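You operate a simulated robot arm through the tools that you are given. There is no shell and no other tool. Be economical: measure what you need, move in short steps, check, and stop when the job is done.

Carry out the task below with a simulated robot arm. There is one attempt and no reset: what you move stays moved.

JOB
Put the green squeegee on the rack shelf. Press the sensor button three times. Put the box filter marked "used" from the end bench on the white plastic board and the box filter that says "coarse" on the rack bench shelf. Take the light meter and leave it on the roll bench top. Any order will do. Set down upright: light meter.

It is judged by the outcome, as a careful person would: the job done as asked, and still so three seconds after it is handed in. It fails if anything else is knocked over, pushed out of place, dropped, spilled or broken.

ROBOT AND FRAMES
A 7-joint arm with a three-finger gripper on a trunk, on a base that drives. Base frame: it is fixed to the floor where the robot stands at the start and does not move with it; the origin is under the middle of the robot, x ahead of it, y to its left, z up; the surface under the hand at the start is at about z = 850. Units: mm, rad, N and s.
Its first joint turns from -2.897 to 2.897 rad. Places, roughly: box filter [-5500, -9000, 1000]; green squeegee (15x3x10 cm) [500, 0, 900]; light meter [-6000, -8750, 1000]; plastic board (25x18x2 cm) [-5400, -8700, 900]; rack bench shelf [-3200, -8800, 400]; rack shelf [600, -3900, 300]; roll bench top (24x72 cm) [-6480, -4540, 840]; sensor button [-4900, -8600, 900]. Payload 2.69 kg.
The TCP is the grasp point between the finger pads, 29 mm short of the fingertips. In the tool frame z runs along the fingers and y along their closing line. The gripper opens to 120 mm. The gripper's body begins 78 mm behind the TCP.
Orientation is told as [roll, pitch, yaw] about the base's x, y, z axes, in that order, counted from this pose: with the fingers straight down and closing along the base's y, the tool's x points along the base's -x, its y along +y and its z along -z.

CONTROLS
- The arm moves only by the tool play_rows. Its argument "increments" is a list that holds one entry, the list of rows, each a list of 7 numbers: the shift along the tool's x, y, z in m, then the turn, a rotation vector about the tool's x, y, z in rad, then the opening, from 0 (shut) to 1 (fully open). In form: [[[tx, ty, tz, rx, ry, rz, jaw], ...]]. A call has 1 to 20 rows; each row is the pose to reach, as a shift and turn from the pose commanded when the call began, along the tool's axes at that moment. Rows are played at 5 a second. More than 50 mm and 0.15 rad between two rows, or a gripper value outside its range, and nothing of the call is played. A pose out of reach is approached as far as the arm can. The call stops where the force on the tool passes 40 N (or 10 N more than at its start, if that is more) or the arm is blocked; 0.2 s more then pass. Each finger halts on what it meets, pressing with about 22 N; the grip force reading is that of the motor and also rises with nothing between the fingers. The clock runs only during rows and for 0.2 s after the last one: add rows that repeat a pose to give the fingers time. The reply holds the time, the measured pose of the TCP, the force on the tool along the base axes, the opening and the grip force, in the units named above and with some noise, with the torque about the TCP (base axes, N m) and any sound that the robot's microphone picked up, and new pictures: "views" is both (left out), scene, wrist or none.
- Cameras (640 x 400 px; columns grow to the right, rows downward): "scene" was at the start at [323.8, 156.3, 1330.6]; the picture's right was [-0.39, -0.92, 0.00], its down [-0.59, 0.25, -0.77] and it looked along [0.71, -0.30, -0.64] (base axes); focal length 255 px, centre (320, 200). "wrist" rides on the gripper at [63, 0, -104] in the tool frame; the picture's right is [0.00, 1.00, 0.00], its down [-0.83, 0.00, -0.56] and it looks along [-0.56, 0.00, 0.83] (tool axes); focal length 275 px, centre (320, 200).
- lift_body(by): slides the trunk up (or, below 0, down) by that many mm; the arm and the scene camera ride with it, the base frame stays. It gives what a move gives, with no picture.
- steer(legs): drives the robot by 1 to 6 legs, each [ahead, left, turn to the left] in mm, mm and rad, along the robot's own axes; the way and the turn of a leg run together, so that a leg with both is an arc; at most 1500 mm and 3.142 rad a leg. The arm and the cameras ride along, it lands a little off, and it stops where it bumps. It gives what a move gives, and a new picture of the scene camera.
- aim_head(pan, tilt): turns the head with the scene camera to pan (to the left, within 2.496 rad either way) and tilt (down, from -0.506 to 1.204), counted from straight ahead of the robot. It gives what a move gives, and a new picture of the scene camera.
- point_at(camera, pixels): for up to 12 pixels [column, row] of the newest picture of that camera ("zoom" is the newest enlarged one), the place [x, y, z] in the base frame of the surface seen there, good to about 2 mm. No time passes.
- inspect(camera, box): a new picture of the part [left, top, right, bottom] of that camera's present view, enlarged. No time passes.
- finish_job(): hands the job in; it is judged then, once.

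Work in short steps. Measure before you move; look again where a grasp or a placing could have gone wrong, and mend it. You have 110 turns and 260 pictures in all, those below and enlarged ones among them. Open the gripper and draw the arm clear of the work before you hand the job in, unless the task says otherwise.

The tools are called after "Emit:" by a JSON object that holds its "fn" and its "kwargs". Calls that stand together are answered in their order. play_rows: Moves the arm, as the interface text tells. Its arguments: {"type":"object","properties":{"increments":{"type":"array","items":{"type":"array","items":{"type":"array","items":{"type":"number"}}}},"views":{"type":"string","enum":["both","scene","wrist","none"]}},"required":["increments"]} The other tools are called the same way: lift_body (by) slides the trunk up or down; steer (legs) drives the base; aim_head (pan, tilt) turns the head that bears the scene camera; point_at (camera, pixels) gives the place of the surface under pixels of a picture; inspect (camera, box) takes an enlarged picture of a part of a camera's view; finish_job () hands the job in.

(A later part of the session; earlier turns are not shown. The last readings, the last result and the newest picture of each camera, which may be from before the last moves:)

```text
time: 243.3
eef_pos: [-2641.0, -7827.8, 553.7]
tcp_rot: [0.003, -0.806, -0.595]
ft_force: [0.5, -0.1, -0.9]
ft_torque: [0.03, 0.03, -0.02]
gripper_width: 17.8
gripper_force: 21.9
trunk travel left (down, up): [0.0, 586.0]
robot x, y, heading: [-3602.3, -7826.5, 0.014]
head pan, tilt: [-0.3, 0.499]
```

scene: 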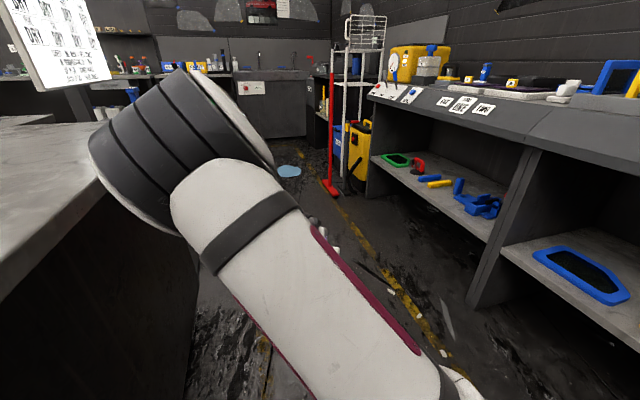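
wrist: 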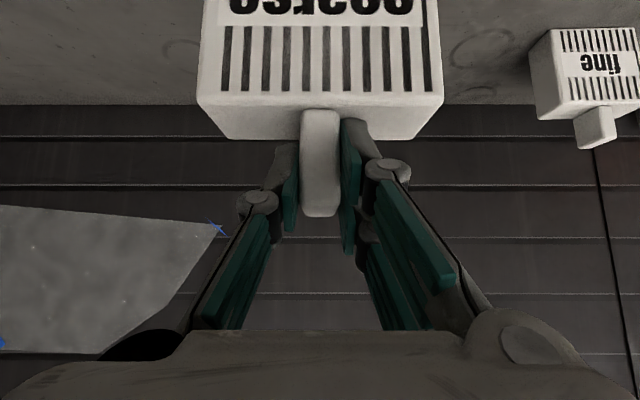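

The elbow has swung to the robot's left. I measure where it and the forearm are.

Emit:
{"fn": "point_at", "kwargs": {"camera": "scene", "pixels": [[130, 150], [170, 110], [230, 90], [265, 150], [100, 170], [250, 250], [400, 330], [450, 380], [310, 250], [330, 245]]}}

Emit:
{"fn": "aim_head", "kwargs": {"pan": 0.0, "tilt": 0.6}}

```text
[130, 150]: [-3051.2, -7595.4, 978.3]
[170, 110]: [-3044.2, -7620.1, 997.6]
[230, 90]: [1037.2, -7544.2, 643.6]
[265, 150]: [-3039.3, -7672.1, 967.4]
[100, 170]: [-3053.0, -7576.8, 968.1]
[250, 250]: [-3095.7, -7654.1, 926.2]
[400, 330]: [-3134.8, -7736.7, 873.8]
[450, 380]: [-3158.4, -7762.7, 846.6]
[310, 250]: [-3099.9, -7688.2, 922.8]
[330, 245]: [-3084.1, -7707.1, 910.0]
```

```text
time: 244.1
eef_pos: [-2640.8, -7828.8, 553.8]
tcp_rot: [0.003, -0.806, -0.595]
ft_force: [-0.1, 0.6, -0.8]
ft_torque: [0.05, 0.01, -0.01]
gripper_width: 17.7
gripper_force: 21.7
trunk travel left (down, up): [0.0, 586.0]
robot x, y, heading: [-3598.6, -7823.4, 0.013]
head pan, tilt: [0.0, 0.6]
```

scene: 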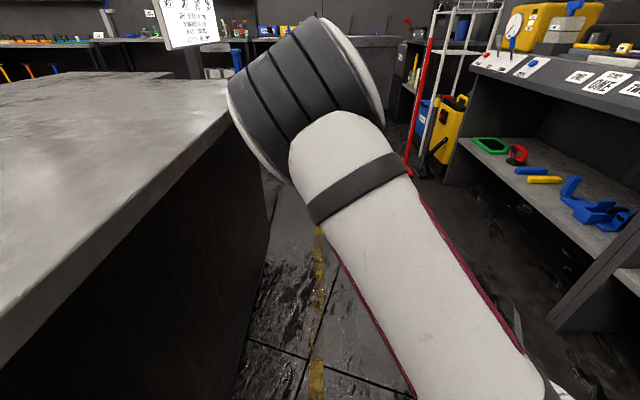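

Elbow and forearm will be well back from the bench. I back 244 mm, shift 32 mm right, and turn right 0.6 rad first.

Emit:
{"fn": "steer", "kwargs": {"legs": [[-244, -32, 0], [0, 0, -0.6]]}}

Emit:
{"fn": "aim_head", "kwargs": {"pan": -0.35, "tilt": 0.55}}

```text
time: 247.5
eef_pos: [-3044.4, -8388.1, 554.6]
tcp_rot: [0.003, -0.806, -1.172]
ft_force: [0.0, 0.0, -1.2]
ft_torque: [-0.02, 0.02, -0.02]
gripper_width: 17.5
gripper_force: 22.0
trunk travel left (down, up): [0.0, 586.0]
robot x, y, heading: [-3845.8, -7865.5, -0.559]
head pan, tilt: [0.0, 0.6]
```

scene: 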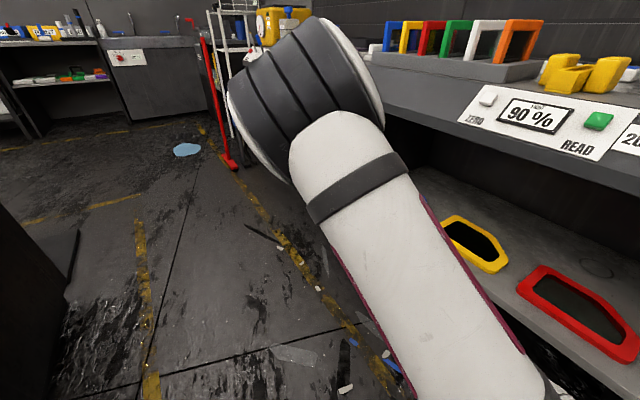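

```text
time: 248.4
eef_pos: [-3044.5, -8388.9, 553.6]
tcp_rot: [0.003, -0.807, -1.173]
ft_force: [-0.3, -0.2, -0.8]
ft_torque: [0.03, -0.02, 0.01]
gripper_width: 17.8
gripper_force: 21.8
trunk travel left (down, up): [0.0, 586.0]
robot x, y, heading: [-3851.7, -7864.9, -0.561]
head pan, tilt: [-0.351, 0.55]
```

scene: 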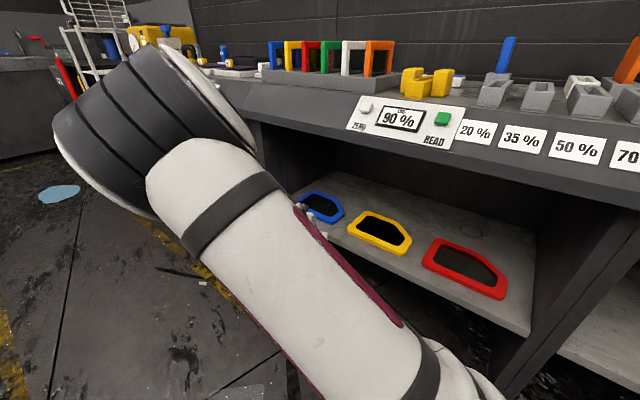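

Still clear. I re-measure yellow/red frame edges from here, then complete the turn by −0.398.

Emit:
{"fn": "point_at", "kwargs": {"camera": "scene", "pixels": [[411, 240], [392, 254], [424, 262], [436, 240], [408, 245], [426, 250], [420, 230], [415, 275]]}}

Emit:
{"fn": "steer", "kwargs": {"legs": [[0, 0, -0.398]]}}

```text
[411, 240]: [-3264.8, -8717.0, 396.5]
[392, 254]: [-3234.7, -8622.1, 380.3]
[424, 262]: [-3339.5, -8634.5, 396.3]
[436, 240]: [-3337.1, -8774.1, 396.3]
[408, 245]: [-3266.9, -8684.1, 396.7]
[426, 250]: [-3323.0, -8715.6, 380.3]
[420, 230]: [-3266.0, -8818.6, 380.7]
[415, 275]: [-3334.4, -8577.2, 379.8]
```

```text
time: 250.0
eef_pos: [-3313.8, -8661.4, 554.0]
tcp_rot: [0.003, -0.806, -1.572]
ft_force: [0.5, -0.6, -0.6]
ft_torque: [0.01, 0.0, 0.02]
gripper_width: 17.6
gripper_force: 21.3
trunk travel left (down, up): [0.0, 586.0]
robot x, y, heading: [-3848.4, -7867.3, -0.965]
head pan, tilt: [-0.351, 0.55]
```

scene: 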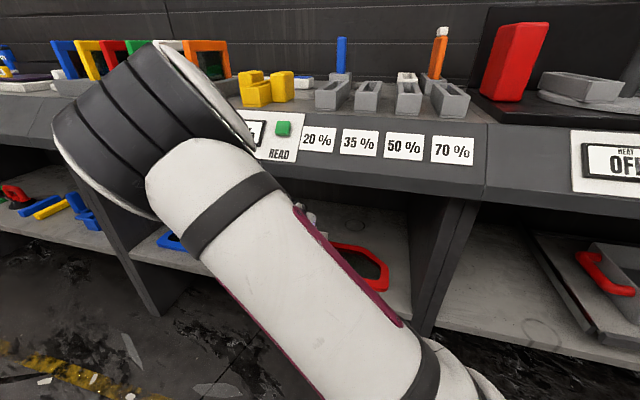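

The frames leave under 100 mm between them deeper in, so I'll use the strip at the front of the gap: filter centre (−3292, −8603), just ahead of the frames and 9 mm inside the shelf edge. I shift the TCP there at carry height and look through the wrist camera.

Emit:
{"fn": "play_rows", "kwargs": {"increments": [[[0.0194, 0.011, -0.0203, 0, 0, 0, 0], [0.0387, 0.0218, -0.0405, 0, 0, 0, 0], [0.0387, 0.0218, -0.0405, 0, 0, 0, 0]]], "views": "both"}}

```text
time: 250.8
eef_pos: [-3289.5, -8602.0, 555.7]
tcp_rot: [0.004, -0.807, -1.573]
ft_force: [-0.7, 0.1, -0.8]
ft_torque: [0.01, 0.01, 0.0]
gripper_width: 17.8
gripper_force: 22.2
trunk travel left (down, up): [0.0, 586.0]
robot x, y, heading: [-3848.2, -7863.5, -0.964]
head pan, tilt: [-0.351, 0.55]
```

scene: 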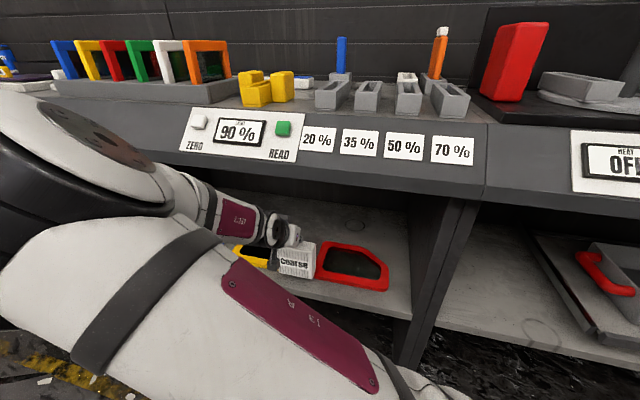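
wrist: 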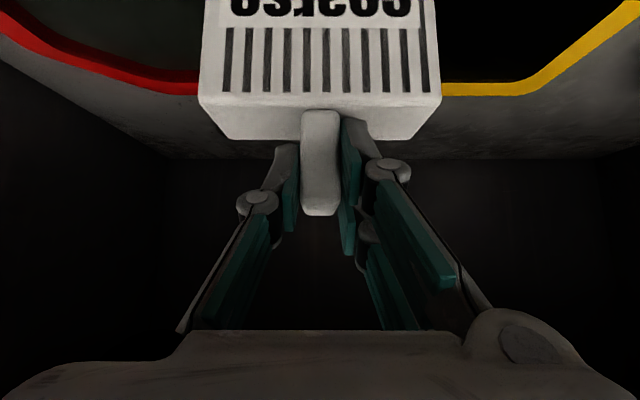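

The elbow dropped low and clear, and the filter is visible at (295,262) between the frames. I enlarge and measure.

Emit:
{"fn": "inspect", "kwargs": {"camera": "scene", "box": [225, 205, 405, 305]}}

```text
3.56 times, centred on (315, 255) of scene
```

zoom: 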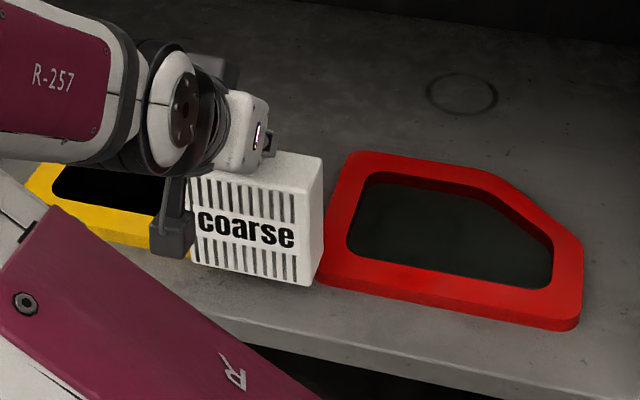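

Emit:
{"fn": "point_at", "kwargs": {"camera": "zoom", "pixels": [[195, 258], [308, 282], [317, 270], [305, 180], [320, 165], [325, 283], [332, 215], [350, 155], [180, 252], [260, 300], [250, 320], [345, 290]]}}

```text
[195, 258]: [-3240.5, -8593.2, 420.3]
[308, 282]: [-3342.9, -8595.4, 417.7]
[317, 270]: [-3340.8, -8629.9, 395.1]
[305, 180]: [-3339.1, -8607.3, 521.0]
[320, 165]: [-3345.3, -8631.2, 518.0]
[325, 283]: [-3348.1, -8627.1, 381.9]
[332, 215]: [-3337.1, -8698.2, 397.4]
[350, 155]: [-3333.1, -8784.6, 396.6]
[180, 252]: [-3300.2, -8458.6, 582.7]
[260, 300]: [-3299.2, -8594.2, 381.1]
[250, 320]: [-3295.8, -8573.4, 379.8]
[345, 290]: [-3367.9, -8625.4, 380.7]
```

The filter spans x −3240…−3344, clear of both frames; I check whether it hangs plumb.

Emit:
{"fn": "point_at", "kwargs": {"camera": "zoom", "pixels": [[295, 188], [300, 210], [298, 235], [297, 260], [296, 278], [225, 182], [230, 215], [225, 245], [225, 262], [310, 200], [318, 200], [314, 240]]}}

```text
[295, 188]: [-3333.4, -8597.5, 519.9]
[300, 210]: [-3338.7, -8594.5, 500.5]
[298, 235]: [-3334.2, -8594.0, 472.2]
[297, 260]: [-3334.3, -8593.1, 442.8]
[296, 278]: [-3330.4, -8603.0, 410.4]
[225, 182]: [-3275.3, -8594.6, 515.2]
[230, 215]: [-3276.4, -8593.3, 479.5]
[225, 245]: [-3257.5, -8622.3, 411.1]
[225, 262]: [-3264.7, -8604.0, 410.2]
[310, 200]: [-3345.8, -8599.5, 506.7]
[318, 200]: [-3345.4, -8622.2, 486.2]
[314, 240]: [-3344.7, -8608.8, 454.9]
```

It hangs plumb, front y −8593, back ≈ −8632 — slightly overlapping the red corner line. I shift 10 mm toward me and lower ~28 mm in small steps.

Emit:
{"fn": "play_rows", "kwargs": {"increments": [[[0.0069, 0, -0.0072, 0, 0, 0, 0], [0.0069, 0, -0.0072, 0, 0, 0, 0], [0.0177, 0, 0.0032, 0, 0, 0, 0], [0.0235, 0, 0.0087, 0, 0, 0, 0], [0.0257, 0, 0.0108, 0, 0, 0, 0], [0.0264, 0, 0.0115, 0, 0, 0, 0]]], "views": "both"}}

Emit:
{"fn": "inspect", "kwargs": {"camera": "scene", "box": [225, 205, 405, 305]}}

```text
time: 251.8
eef_pos: [-3290.2, -8598.2, 541.1]
tcp_rot: [0.016, -0.823, -1.583]
ft_force: [1.6, -0.4, 11.5]
ft_torque: [-0.51, -0.17, 0.03]
gripper_width: 18.0
gripper_force: 21.7
trunk travel left (down, up): [0.0, 586.0]
robot x, y, heading: [-3848.9, -7864.5, -0.96]
head pan, tilt: [-0.351, 0.55]
stopped in row 5: the force on the tool passed its limit at 52 N (the readings are from after the stop); the commanded pose is now the measured one
```

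scene: 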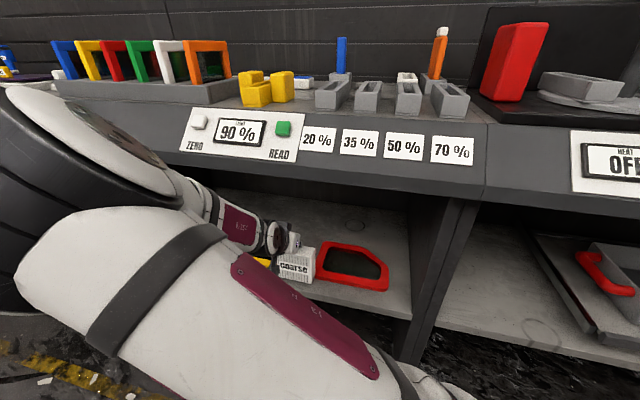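
wrist: 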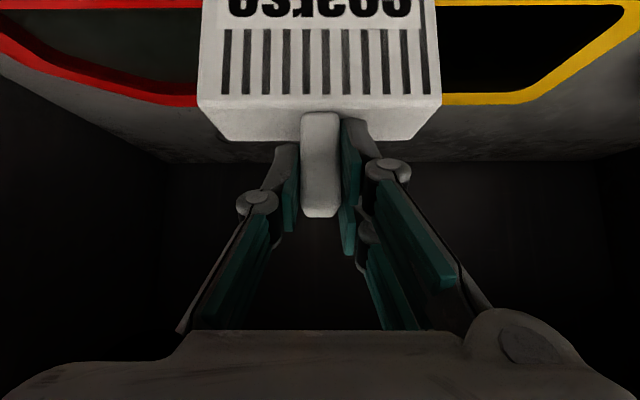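

```text
3.56 times, centred on (315, 255) of scene
```

zoom: 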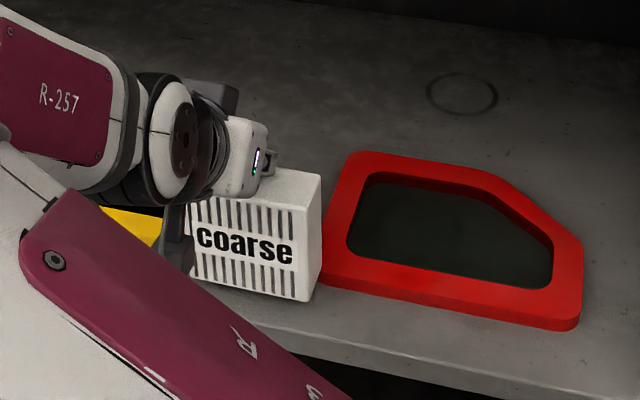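

Stopped early at z 541 (about 14 mm above the shelf). Either the filter rests on a frame edge or the arm touched something. I measure.

Emit:
{"fn": "point_at", "kwargs": {"camera": "zoom", "pixels": [[210, 282], [295, 300], [305, 298], [316, 285], [318, 265], [300, 240], [230, 225], [317, 200], [325, 275], [330, 250], [195, 278], [318, 178]]}}

Emit:
{"fn": "inspect", "kwargs": {"camera": "wrist", "box": [160, 0, 480, 160]}}

```text
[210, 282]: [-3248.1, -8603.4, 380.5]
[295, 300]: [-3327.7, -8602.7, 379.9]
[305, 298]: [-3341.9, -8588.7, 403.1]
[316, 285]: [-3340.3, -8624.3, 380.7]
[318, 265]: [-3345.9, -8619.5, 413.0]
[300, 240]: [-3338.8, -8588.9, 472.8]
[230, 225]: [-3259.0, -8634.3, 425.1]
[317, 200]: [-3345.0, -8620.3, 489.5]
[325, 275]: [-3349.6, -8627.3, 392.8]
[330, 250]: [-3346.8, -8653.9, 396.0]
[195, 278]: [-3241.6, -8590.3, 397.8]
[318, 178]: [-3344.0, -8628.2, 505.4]
```

```text
2.00 times, centred on (320, 80) of wrist
```

zoom: 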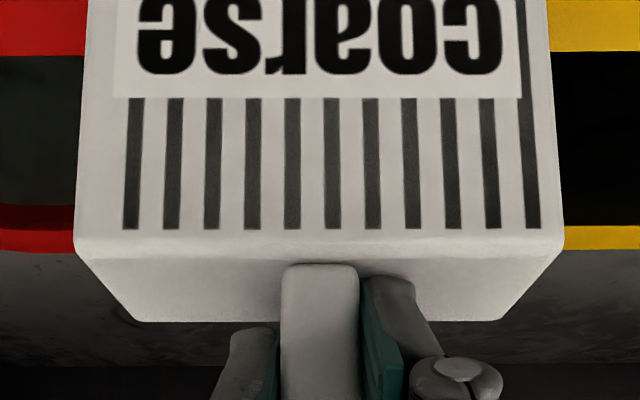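

The filter's rear right bottom edge seems to sit on the red frame's corner. I raise 15 mm, shift 9 mm toward me and 3 mm east, and lower again.

Emit:
{"fn": "play_rows", "kwargs": {"increments": [[[-0.0109, 0, -0.0103, 0, 0, 0, 0], [-0.0047, 0.003, -0.0168, 0, 0, 0, 0], [-0.0047, 0.003, -0.0168, 0, 0, 0, 0]]], "views": "both"}}

Emit:
{"fn": "inspect", "kwargs": {"camera": "scene", "box": [225, 205, 405, 305]}}

```text
time: 252.6
eef_pos: [-3287.7, -8586.1, 553.7]
tcp_rot: [0.01, -0.816, -1.579]
ft_force: [0.0, 0.2, -0.4]
ft_torque: [0.0, 0.0, -0.01]
gripper_width: 17.9
gripper_force: 22.0
trunk travel left (down, up): [0.0, 586.0]
robot x, y, heading: [-3846.1, -7863.6, -0.962]
head pan, tilt: [-0.351, 0.55]
```

scene: 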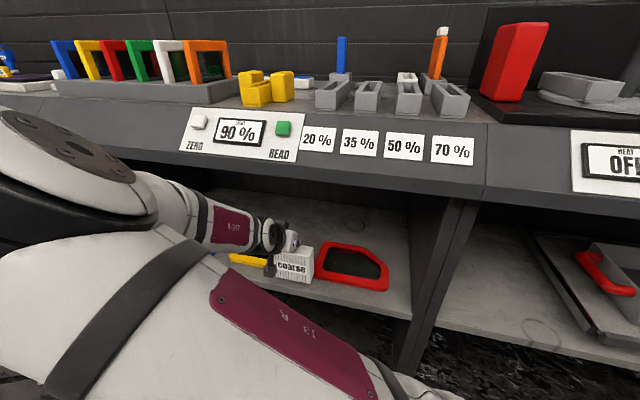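
wrist: 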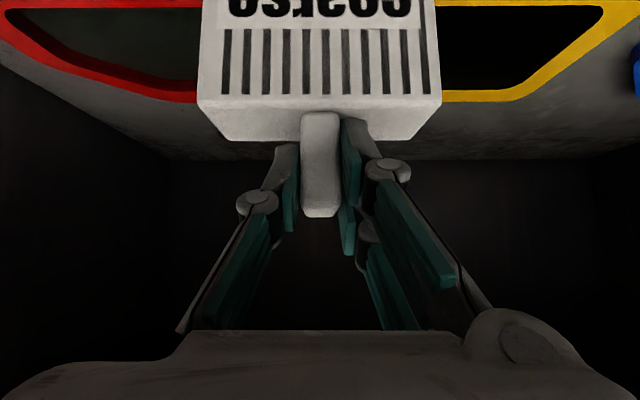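

```text
3.56 times, centred on (315, 255) of scene
```

zoom: 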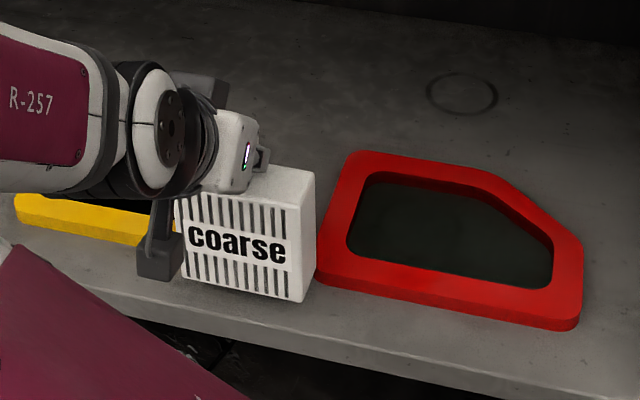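

Emit:
{"fn": "point_at", "kwargs": {"camera": "zoom", "pixels": [[295, 240], [220, 215], [298, 298], [312, 200], [315, 175], [310, 270], [140, 245], [150, 235], [318, 250], [322, 282], [230, 310], [188, 272]]}}

```text
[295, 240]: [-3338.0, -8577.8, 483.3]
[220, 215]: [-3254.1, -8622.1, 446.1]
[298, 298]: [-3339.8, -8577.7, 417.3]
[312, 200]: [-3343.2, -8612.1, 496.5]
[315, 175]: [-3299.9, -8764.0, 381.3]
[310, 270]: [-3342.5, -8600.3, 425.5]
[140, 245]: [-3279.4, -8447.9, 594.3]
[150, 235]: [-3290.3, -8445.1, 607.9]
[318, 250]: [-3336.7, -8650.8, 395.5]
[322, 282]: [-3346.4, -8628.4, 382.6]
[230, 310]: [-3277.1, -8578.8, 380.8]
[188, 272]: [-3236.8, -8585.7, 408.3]
```

Front at y −8578, rear ≈ −8618; frames start at −8627. I nudge 3 mm in and lower ~27 mm slowly.

Emit:
{"fn": "play_rows", "kwargs": {"increments": [[[0.0052, 0, 0.0091, 0, 0, 0, 0], [0.0125, 0, 0.0159, 0, 0, 0, 0], [0.0154, 0, 0.0186, 0, 0, 0, 0], [0.0165, 0, 0.0197, 0, 0, 0, 0], [0.0172, 0, 0.0203, 0, 0, 0, 0]]], "views": "both"}}

Emit:
{"fn": "inspect", "kwargs": {"camera": "scene", "box": [225, 205, 405, 305]}}

```text
time: 253.8
eef_pos: [-3287.9, -8590.3, 526.4]
tcp_rot: [0.01, -0.816, -1.578]
ft_force: [-0.6, -0.7, -1.2]
ft_torque: [0.02, -0.01, 0.03]
gripper_width: 17.6
gripper_force: 21.6
trunk travel left (down, up): [0.0, 586.0]
robot x, y, heading: [-3845.0, -7866.6, -0.967]
head pan, tilt: [-0.351, 0.55]
```

scene: 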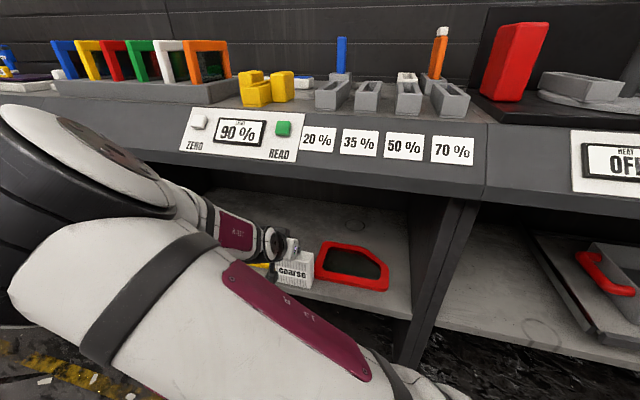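
wrist: 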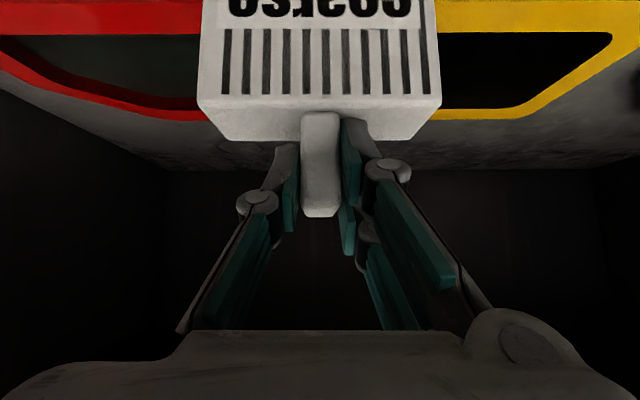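

```text
3.56 times, centred on (315, 255) of scene
```

zoom: 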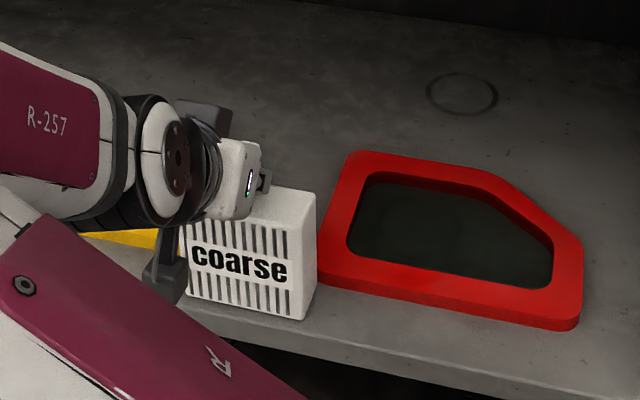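

It passed the frame height without contact. I go down in 1 mm steps up to 4 mm.

Emit:
{"fn": "play_rows", "kwargs": {"increments": [[[0.0007, 0, 0.0007, 0, 0, 0, 0], [0.0015, 0, 0.0014, 0, 0, 0, 0], [0.0019, 0, 0.0018, 0, 0, 0, 0]]], "views": "none"}}

Emit:
{"fn": "inspect", "kwargs": {"camera": "scene", "box": [245, 225, 345, 305]}}

```text
time: 254.6
eef_pos: [-3287.9, -8589.9, 524.1]
tcp_rot: [0.011, -0.817, -1.58]
ft_force: [-1.2, 3.3, 4.4]
ft_torque: [0.34, -0.07, 0.14]
gripper_width: 17.5
gripper_force: 22.0
trunk travel left (down, up): [0.0, 586.0]
robot x, y, heading: [-3848.4, -7863.2, -0.968]
head pan, tilt: [-0.351, 0.55]
```

```text
5.00 times, centred on (295, 265) of scene
```

zoom: 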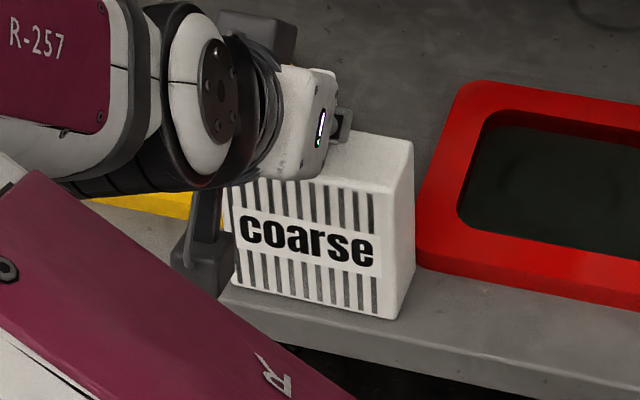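

Contact felt (~6 N). I release and retract along the tool axis.

Emit:
{"fn": "play_rows", "kwargs": {"increments": [[[0, 0, 0, 0, 0, 0, 0.15], [0, 0, 0, 0, 0, 0, 0.3], [0, 0, 0, 0, 0, 0, 0.4], [0, 0, -0.02, 0, 0, 0, 0.4], [0, 0, -0.05, 0, 0, 0, 0.4], [0, 0, -0.08, 0, 0, 0, 0.4]]], "views": "both"}}

Emit:
{"fn": "inspect", "kwargs": {"camera": "scene", "box": [225, 205, 405, 305]}}

```text
time: 256.0
eef_pos: [-3289.5, -8532.0, 579.6]
tcp_rot: [0.011, -0.817, -1.58]
ft_force: [-0.4, -0.8, 0.2]
ft_torque: [-0.03, 0.0, 0.01]
gripper_width: 47.8
gripper_force: 0.0
trunk travel left (down, up): [0.0, 586.0]
robot x, y, heading: [-3849.7, -7867.1, -0.96]
head pan, tilt: [-0.351, 0.55]
```

scene: 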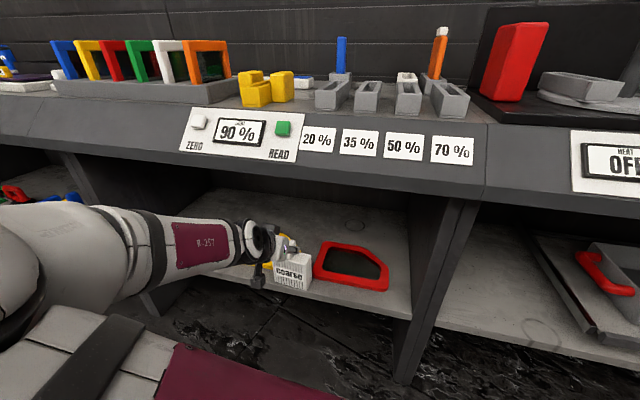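
wrist: 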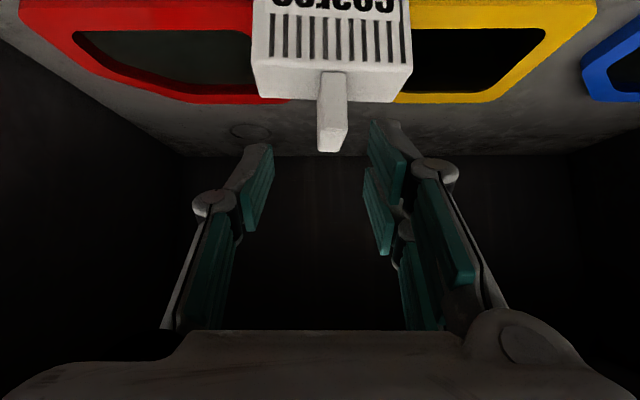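

```text
3.56 times, centred on (315, 255) of scene
```

zoom: 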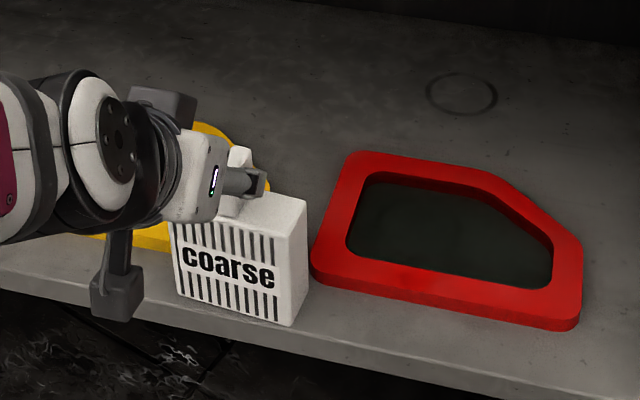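

The filter stands on the shelf, clear of the frames. I check its footprint vs the edge, then swing the base left to withdraw.

Emit:
{"fn": "point_at", "kwargs": {"camera": "zoom", "pixels": [[285, 270], [190, 240], [292, 318], [300, 250], [303, 205], [240, 235], [285, 320], [250, 335]]}}

Emit:
{"fn": "steer", "kwargs": {"legs": [[0, 0, 0.5]]}}

Emit:
{"fn": "aim_head", "kwargs": {"pan": -0.8, "tilt": 0.5}}

```text
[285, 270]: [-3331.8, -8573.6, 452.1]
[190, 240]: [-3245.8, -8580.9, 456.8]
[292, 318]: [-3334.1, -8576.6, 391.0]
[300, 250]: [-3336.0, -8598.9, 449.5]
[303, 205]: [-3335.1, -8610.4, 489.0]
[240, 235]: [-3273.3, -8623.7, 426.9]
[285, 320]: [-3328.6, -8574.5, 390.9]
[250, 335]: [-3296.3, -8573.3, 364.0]
```

```text
time: 257.8
eef_pos: [-3030.0, -8162.9, 579.0]
tcp_rot: [0.01, -0.817, -1.057]
ft_force: [0.3, 0.8, 0.3]
ft_torque: [-0.02, -0.03, -0.01]
gripper_width: 48.0
gripper_force: 0.2
trunk travel left (down, up): [0.0, 586.0]
robot x, y, heading: [-3851.0, -7864.9, -0.44]
head pan, tilt: [-0.351, 0.55]
```

scene: 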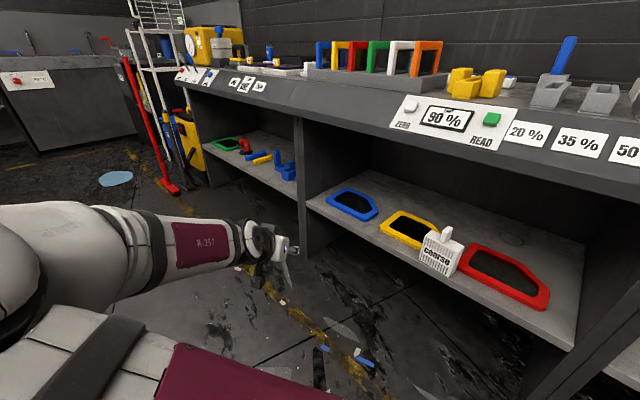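

```text
time: 258.7
eef_pos: [-3030.9, -8162.3, 579.7]
tcp_rot: [0.011, -0.817, -1.057]
ft_force: [-0.5, 0.7, 0.0]
ft_torque: [0.01, -0.04, 0.01]
gripper_width: 48.1
gripper_force: 0.0
trunk travel left (down, up): [0.0, 586.0]
robot x, y, heading: [-3845.4, -7862.8, -0.44]
head pan, tilt: [-0.799, 0.499]
```

scene: 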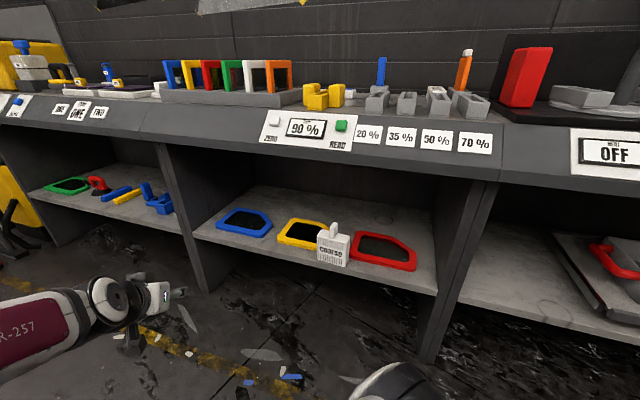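

Emit:
{"fn": "inspect", "kwargs": {"camera": "scene", "box": [270, 205, 430, 285]}}

```text
4.00 times, centred on (350, 245) of scene
```

zoom: 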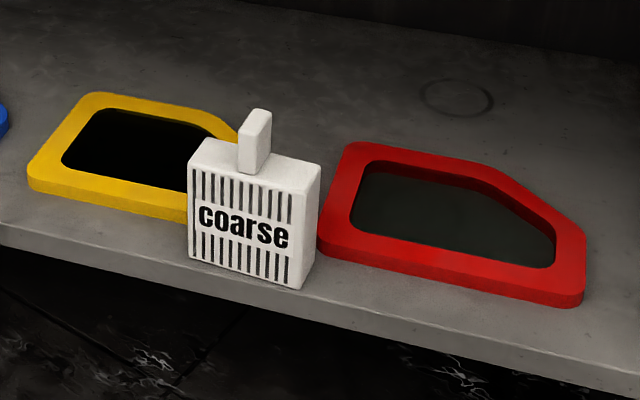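

The filter is fully on the shelf and clear of both frames. Next the light meter: raise the trunk, square up to east, and restore a plain vertical tool.

Emit:
{"fn": "lift_body", "kwargs": {"by": 400}}

Emit:
{"fn": "steer", "kwargs": {"legs": [[0, 0, 0.44]]}}

Emit:
{"fn": "play_rows", "kwargs": {"increments": [[[-0.01, 0, -0.01, -0.1, 0, -0.094, 0.4], [-0.02, 0, -0.02, -0.2, 0, -0.188, 0.4], [-0.03, 0, -0.03, -0.3, 0, -0.282, 0.4], [-0.04, 0, -0.04, -0.4, 0, -0.375, 0.4], [-0.05, 0, -0.05, -0.45, 0, -0.422, 0.4], [-0.05, 0, -0.05, -0.45, 0, -0.422, 0.4]]], "views": "none"}}

Emit:
{"fn": "play_rows", "kwargs": {"increments": [[[0, 0, -0.015, 0, 0.136, 0, 0.4], [0, 0, -0.03, 0, 0.272, 0, 0.4], [0, 0, -0.045, 0, 0.408, 0, 0.4], [0, 0, -0.06, 0, 0.544, 0, 0.4], [0, 0, -0.075, 0, 0.68, 0, 0.4], [0, 0, -0.09, 0, 0.817, 0, 0.4], [0, 0, -0.09, 0, 0.817, 0, 0.4]]], "views": "scene"}}

```text
time: 262.6
eef_pos: [-3029.5, -8162.3, 978.9]
tcp_rot: [0.01, -0.816, -1.056]
ft_force: [-0.4, -0.7, -0.5]
ft_torque: [-0.02, -0.01, 0.02]
gripper_width: 48.0
gripper_force: 0.2
trunk travel left (down, up): [-400.0, 186.0]
robot x, y, heading: [-3846.0, -7867.9, -0.436]
head pan, tilt: [-0.799, 0.499]
```

```text
time: 264.3
eef_pos: [-2983.1, -7778.9, 980.4]
tcp_rot: [0.011, -0.816, -0.612]
ft_force: [-0.3, 0.1, 0.4]
ft_torque: [0.0, -0.03, 0.0]
gripper_width: 47.8
gripper_force: 0.1
trunk travel left (down, up): [-400.0, 186.0]
robot x, y, heading: [-3849.6, -7860.5, 0.005]
head pan, tilt: [-0.799, 0.499]
```

scene: 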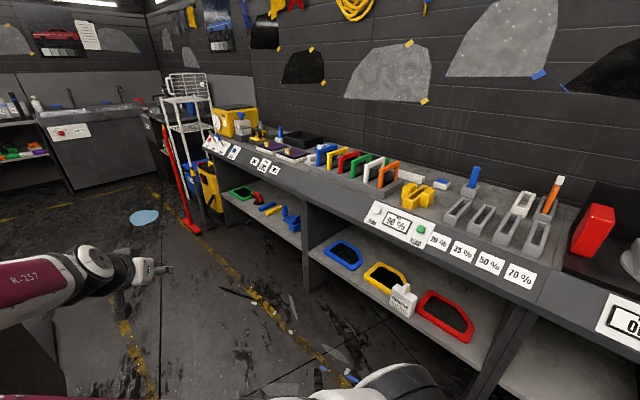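

```text
time: 265.7
eef_pos: [-2985.0, -7779.7, 1050.0]
tcp_rot: [0.008, -0.823, 0.01]
ft_force: [-1.2, -1.0, 0.6]
ft_torque: [0.0, 0.01, -0.02]
gripper_width: 48.0
gripper_force: 0.1
trunk travel left (down, up): [-400.0, 186.0]
robot x, y, heading: [-3848.3, -7863.1, 0.006]
head pan, tilt: [-0.799, 0.499]
```

```text
time: 267.3
eef_pos: [-3050.6, -7781.3, 1112.0]
tcp_rot: [0.006, -0.006, 0.014]
ft_force: [-0.3, 0.9, 0.3]
ft_torque: [0.01, 0.03, -0.01]
gripper_width: 48.1
gripper_force: 0.1
trunk travel left (down, up): [-400.0, 186.0]
robot x, y, heading: [-3846.3, -7863.3, 0.004]
head pan, tilt: [-0.799, 0.499]
```

scene: 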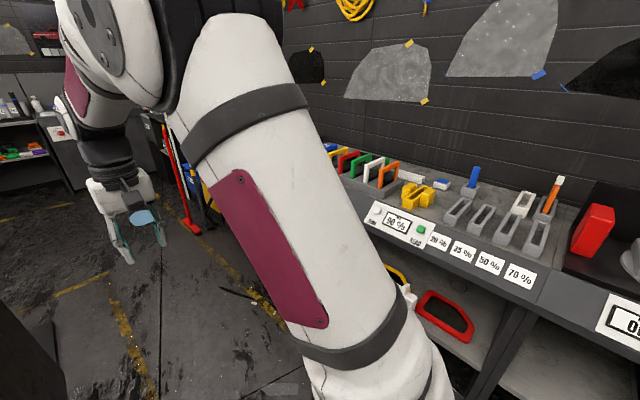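

The arm is back to normal. I raise the trunk a bit, reverse along the lane to x≈-5850, and turn to face the end bench.

Emit:
{"fn": "lift_body", "kwargs": {"by": 120}}

Emit:
{"fn": "steer", "kwargs": {"legs": [[-1400, -50, 0], [-600, 0, 0], [0, 0, -1.575]]}}

Emit:
{"fn": "aim_head", "kwargs": {"pan": 0.0, "tilt": 0.9}}

```text
time: 268.8
eef_pos: [-3050.7, -7780.9, 1231.9]
tcp_rot: [0.007, -0.004, 0.014]
ft_force: [0.1, -0.1, -0.1]
ft_torque: [-0.01, -0.02, -0.02]
gripper_width: 47.9
gripper_force: 0.1
trunk travel left (down, up): [-520.0, 66.0]
robot x, y, heading: [-3845.9, -7865.7, 0.008]
head pan, tilt: [-0.799, 0.499]
```

```text
time: 282.7
eef_pos: [-5814.4, -8709.2, 1233.0]
tcp_rot: [0.007, -0.002, -1.606]
ft_force: [0.2, -0.6, 0.8]
ft_torque: [0.02, -0.01, -0.02]
gripper_width: 48.0
gripper_force: 0.0
trunk travel left (down, up): [-520.0, 66.0]
robot x, y, heading: [-5858.1, -7911.3, -1.614]
head pan, tilt: [-0.799, 0.499]
```

scene: 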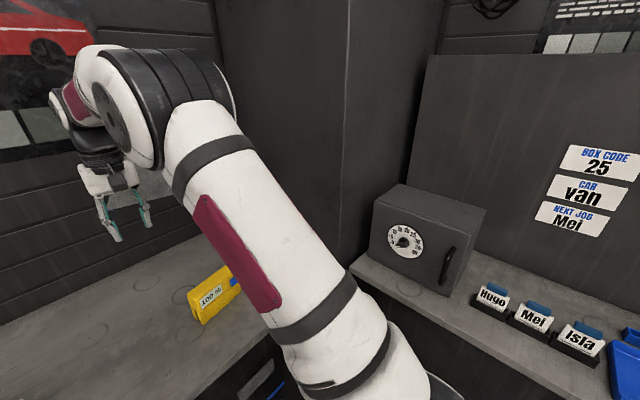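

```text
time: 283.8
eef_pos: [-5814.4, -8710.2, 1232.4]
tcp_rot: [0.005, -0.002, -1.605]
ft_force: [0.1, 0.8, -0.2]
ft_torque: [-0.01, 0.01, 0.02]
gripper_width: 48.0
gripper_force: 0.1
trunk travel left (down, up): [-520.0, 66.0]
robot x, y, heading: [-5860.3, -7905.9, -1.621]
head pan, tilt: [0.0, 0.901]
```

scene: 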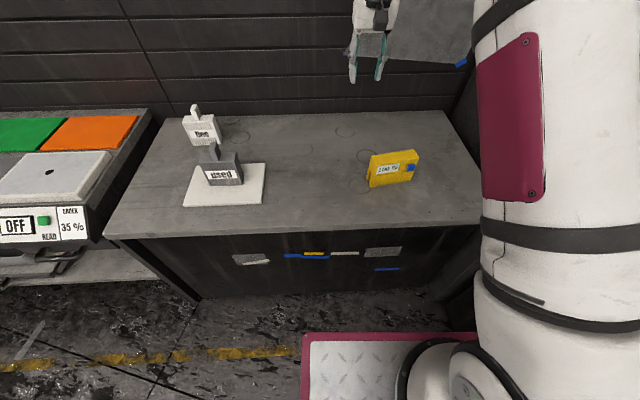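

Emit:
{"fn": "inspect", "kwargs": {"camera": "scene", "box": [345, 130, 445, 205]}}

```text
5.33 times, centred on (395, 168) of scene
```

zoom: 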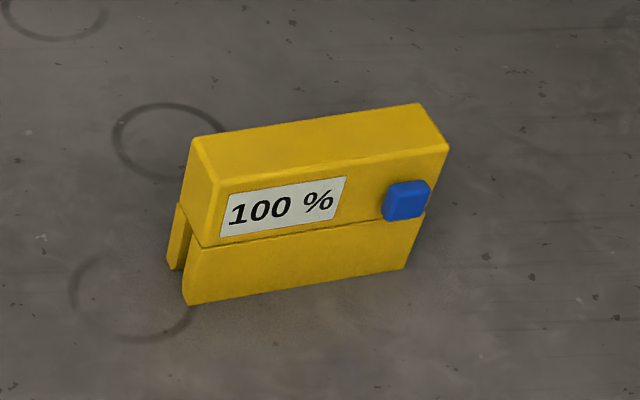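

The meter stands on its two legs; blue button at its front right. I measure its outline.

Emit:
{"fn": "point_at", "kwargs": {"camera": "zoom", "pixels": [[215, 170], [200, 145], [443, 145], [415, 108], [320, 140], [280, 210], [195, 295], [395, 262], [405, 200], [180, 255], [310, 125], [325, 160]]}}

```text
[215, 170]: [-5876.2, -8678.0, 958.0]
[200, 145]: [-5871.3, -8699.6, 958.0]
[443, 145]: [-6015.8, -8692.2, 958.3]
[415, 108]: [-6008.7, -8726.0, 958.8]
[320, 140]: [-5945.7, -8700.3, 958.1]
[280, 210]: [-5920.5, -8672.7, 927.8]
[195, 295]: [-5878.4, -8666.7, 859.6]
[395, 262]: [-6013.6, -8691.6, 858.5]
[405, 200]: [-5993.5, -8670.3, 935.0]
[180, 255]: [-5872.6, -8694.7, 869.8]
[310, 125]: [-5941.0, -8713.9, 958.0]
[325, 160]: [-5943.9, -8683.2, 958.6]
```

Meter: centre ≈(−5944, −8700), top z 958, 36 mm thick, turned ~0.12 rad. I lower the trunk and turn the tool so it closes across the thickness, hovering above.

Emit:
{"fn": "lift_body", "kwargs": {"by": -170}}

Emit:
{"fn": "play_rows", "kwargs": {"increments": [[[0.0006, -0.013, 0, 0, 0, 0.1418, 0.7], [0.0011, -0.026, 0, 0, 0, 0.2836, 0.7], [0.0017, -0.039, 0, 0, 0, 0.4254, 0.7], [0.0022, -0.052, 0, 0, 0, 0.567, 0.7], [0.0028, -0.065, 0, 0, 0, 0.709, 0.7], [0.0034, -0.078, 0, 0, 0, 0.851, 0.7], [0.004, -0.091, 0, 0, 0, 0.993, 0.7], [0.0045, -0.104, 0, 0, 0, 1.134, 0.7], [0.005, -0.117, 0, 0, 0, 1.276, 0.7], [0.0056, -0.1303, 0, 0, 0, 1.418, 0.7], [0.0056, -0.1303, 0, 0, 0, 1.418, 0.7]]], "views": "both"}}

```text
time: 285.7
eef_pos: [-5813.9, -8710.8, 1062.3]
tcp_rot: [0.007, -0.005, -1.606]
ft_force: [0.1, -0.7, 0.0]
ft_torque: [0.0, -0.01, 0.02]
gripper_width: 48.0
gripper_force: 0.0
trunk travel left (down, up): [-350.0, 236.0]
robot x, y, heading: [-5856.9, -7905.7, -1.612]
head pan, tilt: [0.0, 0.901]
```

```text
time: 288.1
eef_pos: [-5943.8, -8700.5, 1063.2]
tcp_rot: [0.005, 0.008, -3.027]
ft_force: [-0.2, 1.1, -1.0]
ft_torque: [0.02, 0.0, 0.01]
gripper_width: 84.2
gripper_force: 0.1
trunk travel left (down, up): [-350.0, 236.0]
robot x, y, heading: [-5856.9, -7909.0, -1.617]
head pan, tilt: [0.0, 0.901]
```

scene: 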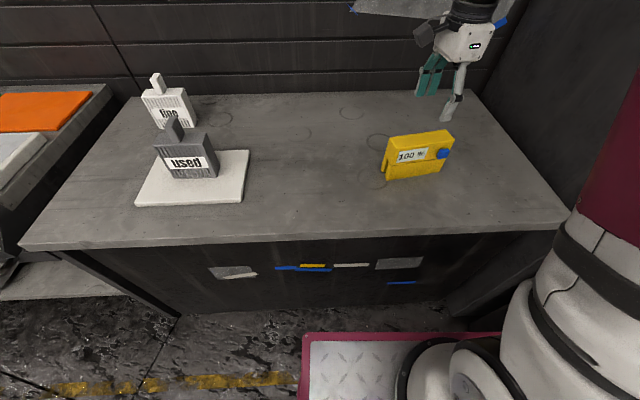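
wrist: 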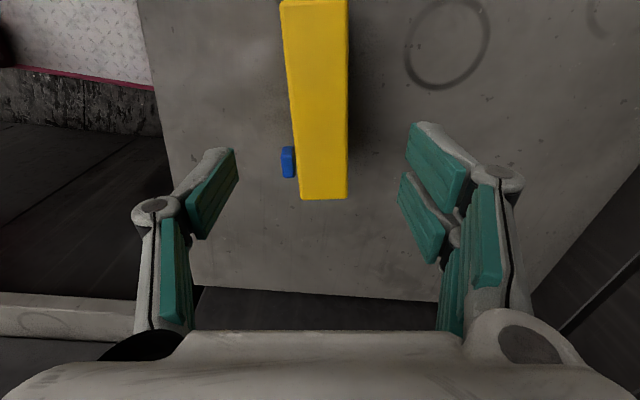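

Aligned, and the button is ~50 mm from the pads. I descend to z≈930 and close.

Emit:
{"fn": "play_rows", "kwargs": {"increments": [[[0, 0, 0.045, 0, 0, 0, 0.7], [0, 0, 0.09, 0, 0, 0, 0.7], [0, 0, 0.12, 0, 0, 0, 0.7], [0, 0, 0.133, 0, 0, 0, 0.7], [0, 0, 0.133, 0, 0, 0, 0.5], [0, 0, 0.133, 0, 0, 0, 0], [0, 0, 0.133, 0, 0, 0, 0], [0, 0, 0.133, 0, 0, 0, 0]]], "views": "both"}}

```text
time: 289.9
eef_pos: [-5942.1, -8699.6, 929.0]
tcp_rot: [0.006, 0.006, -3.026]
ft_force: [-0.6, -0.8, 7.0]
ft_torque: [0.07, 0.2, -0.06]
gripper_width: 43.8
gripper_force: 22.0
trunk travel left (down, up): [-350.0, 236.0]
robot x, y, heading: [-5855.7, -7907.8, -1.615]
head pan, tilt: [0.0, 0.901]
```

scene: 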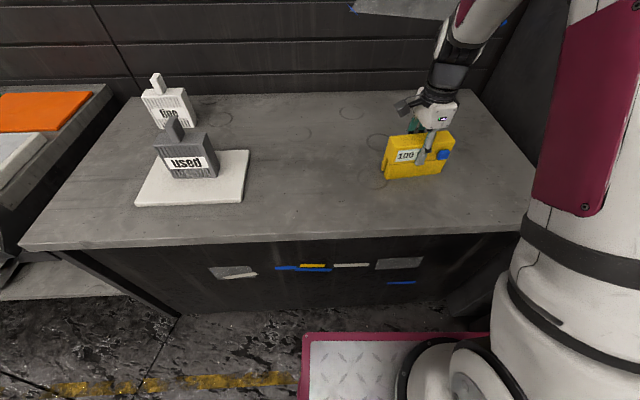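
wrist: 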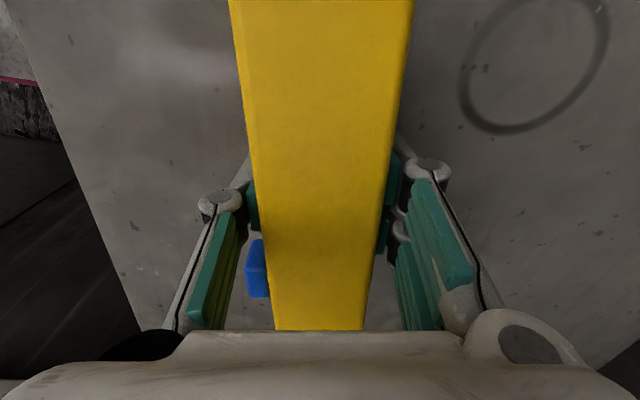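

Gripped at 43.8 mm. I lift 150 mm and look behind (north-west) for the way to the roll bench.

Emit:
{"fn": "play_rows", "kwargs": {"increments": [[[0, 0, -0.045, 0, 0, 0, 0], [0, 0, -0.09, 0, 0, 0, 0], [0, 0, -0.13, 0, 0, 0, 0], [0, 0, -0.17, 0, 0, 0, 0]]], "views": "wrist"}}

Emit:
{"fn": "aim_head", "kwargs": {"pan": -2.496, "tilt": 0.3}}

```text
time: 290.9
eef_pos: [-5943.6, -8698.6, 1100.1]
tcp_rot: [0.004, 0.007, -3.025]
ft_force: [0.3, -0.3, -3.4]
ft_torque: [0.03, -0.02, 0.02]
gripper_width: 43.7
gripper_force: 22.3
trunk travel left (down, up): [-350.0, 236.0]
robot x, y, heading: [-5857.9, -7908.9, -1.614]
head pan, tilt: [0.0, 0.901]
```

wrist: 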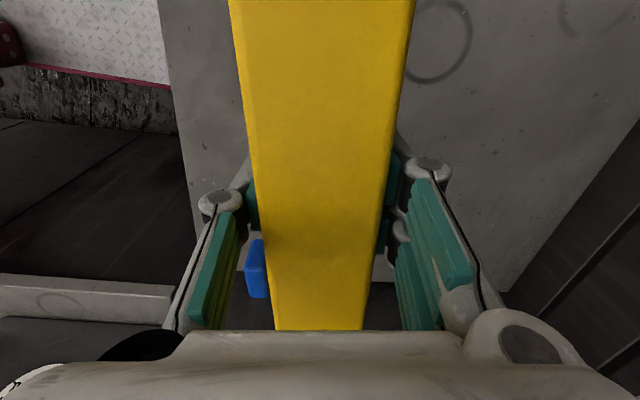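

```text
time: 293.2
eef_pos: [-5943.0, -8698.9, 1100.1]
tcp_rot: [0.006, 0.005, -3.024]
ft_force: [0.1, 0.2, -2.5]
ft_torque: [-0.04, -0.01, -0.01]
gripper_width: 43.7
gripper_force: 22.3
trunk travel left (down, up): [-350.0, 236.0]
robot x, y, heading: [-5858.4, -7907.5, -1.616]
head pan, tilt: [-2.496, 0.3]
```

scene: 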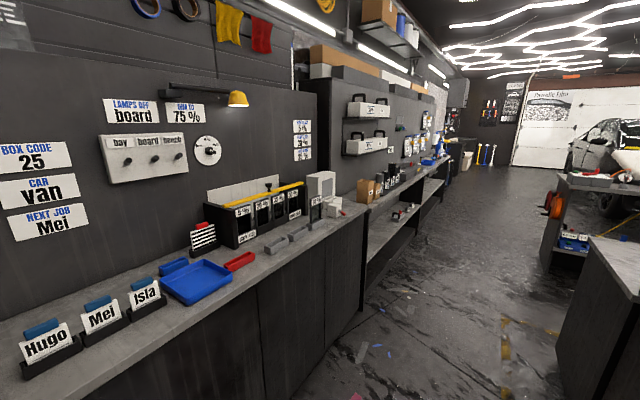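

There is a passage north between the west benches and the island's end. I measure it and the benches beyond.

Emit:
{"fn": "point_at", "kwargs": {"camera": "scene", "pixels": [[360, 340], [450, 300], [365, 270], [442, 180], [420, 200], [590, 240], [560, 340], [545, 230], [575, 185], [390, 170], [445, 155], [480, 230]]}}

Emit:
{"fn": "inspect", "kwargs": {"camera": "scene", "box": [310, 80, 640, 300]}}

```text
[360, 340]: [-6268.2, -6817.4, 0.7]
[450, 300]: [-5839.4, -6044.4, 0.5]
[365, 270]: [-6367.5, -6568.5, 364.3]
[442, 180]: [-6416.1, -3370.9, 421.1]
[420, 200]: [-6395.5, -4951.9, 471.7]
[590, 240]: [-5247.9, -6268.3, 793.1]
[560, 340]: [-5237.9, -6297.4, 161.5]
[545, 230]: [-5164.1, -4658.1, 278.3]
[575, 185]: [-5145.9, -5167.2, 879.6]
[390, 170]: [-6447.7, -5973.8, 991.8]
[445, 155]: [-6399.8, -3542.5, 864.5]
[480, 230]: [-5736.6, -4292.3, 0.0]
```

```text
1.82 times, centred on (475, 190) of scene
```

zoom: 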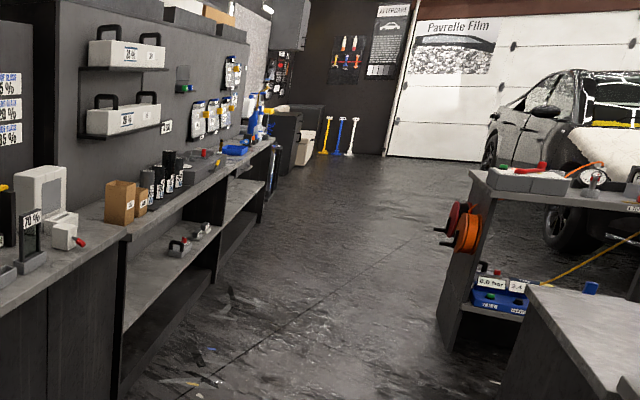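

The passage is ~1.1 m wide (x −6370…−5240). I retract the arm 150 mm, then reverse north along x≈-5800 to y≈-6000 first.

Emit:
{"fn": "play_rows", "kwargs": {"increments": [[[0.0217, -0.035, 0, 0, 0, 0, 0], [0.0435, -0.0705, 0, 0, 0, 0, 0], [0.065, -0.106, 0, 0, 0, 0, 0], [0.087, -0.141, 0, 0, 0, 0, 0]]], "views": "none"}}

Emit:
{"fn": "steer", "kwargs": {"legs": [[0, -20, 0.045], [-1400, 0, 0], [-1000, 0, 0]]}}

Emit:
{"fn": "aim_head", "kwargs": {"pan": -2.3, "tilt": 0.4}}

```text
time: 294.2
eef_pos: [-5874.6, -8549.0, 1099.7]
tcp_rot: [0.006, 0.005, -3.024]
ft_force: [0.9, 0.1, -3.7]
ft_torque: [0.01, 0.0, -0.02]
gripper_width: 43.8
gripper_force: 21.9
trunk travel left (down, up): [-350.0, 236.0]
robot x, y, heading: [-5856.8, -7906.8, -1.619]
head pan, tilt: [-2.496, 0.3]
```

```text
time: 306.3
eef_pos: [-5863.1, -6152.1, 1100.6]
tcp_rot: [0.004, 0.006, -2.983]
ft_force: [-0.2, 0.0, -2.9]
ft_torque: [-0.02, -0.06, -0.03]
gripper_width: 43.9
gripper_force: 21.9
trunk travel left (down, up): [-350.0, 236.0]
robot x, y, heading: [-5870.6, -5513.9, -1.576]
head pan, tilt: [-2.496, 0.3]
```

scene: 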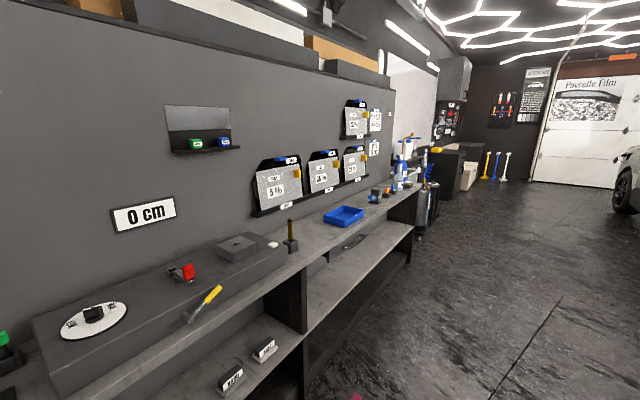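

```text
time: 307.1
eef_pos: [-5862.2, -6153.6, 1100.5]
tcp_rot: [0.007, 0.006, -2.985]
ft_force: [-0.2, 0.3, -2.3]
ft_torque: [-0.01, -0.02, 0.0]
gripper_width: 43.7
gripper_force: 21.9
trunk travel left (down, up): [-350.0, 236.0]
robot x, y, heading: [-5874.9, -5508.5, -1.572]
head pan, tilt: [-2.3, 0.4]
```

scene: 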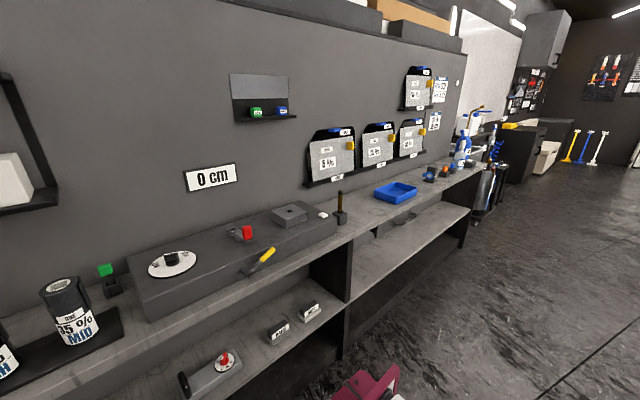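

Emit:
{"fn": "point_at", "kwargs": {"camera": "scene", "pixels": [[350, 230], [370, 212], [350, 222], [395, 195], [340, 218], [420, 190], [330, 205], [300, 240], [200, 310], [360, 240], [380, 205], [445, 175]]}}

Emit:
{"fn": "inspect", "kwargs": {"camera": "scene", "box": [220, 130, 500, 300]}}

```text
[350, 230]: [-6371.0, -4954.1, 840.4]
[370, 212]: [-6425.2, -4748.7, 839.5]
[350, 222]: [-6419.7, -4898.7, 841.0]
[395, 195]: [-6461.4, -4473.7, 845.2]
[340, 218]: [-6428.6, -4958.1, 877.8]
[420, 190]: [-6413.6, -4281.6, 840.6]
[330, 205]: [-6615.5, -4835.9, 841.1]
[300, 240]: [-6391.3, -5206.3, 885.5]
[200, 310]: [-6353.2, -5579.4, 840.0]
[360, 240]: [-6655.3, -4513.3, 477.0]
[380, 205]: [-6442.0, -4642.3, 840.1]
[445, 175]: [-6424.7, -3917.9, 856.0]
```

```text
2.29 times, centred on (360, 215) of scene
```

zoom: 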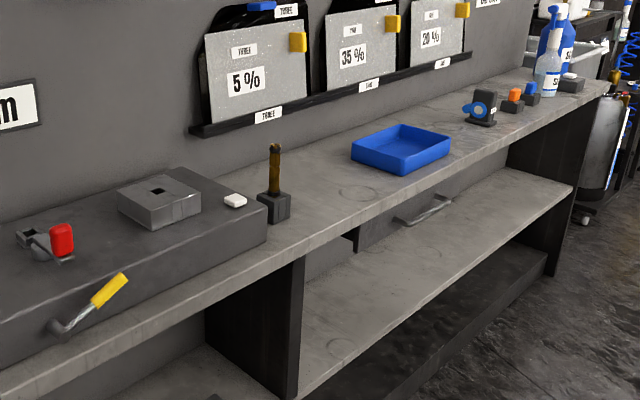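

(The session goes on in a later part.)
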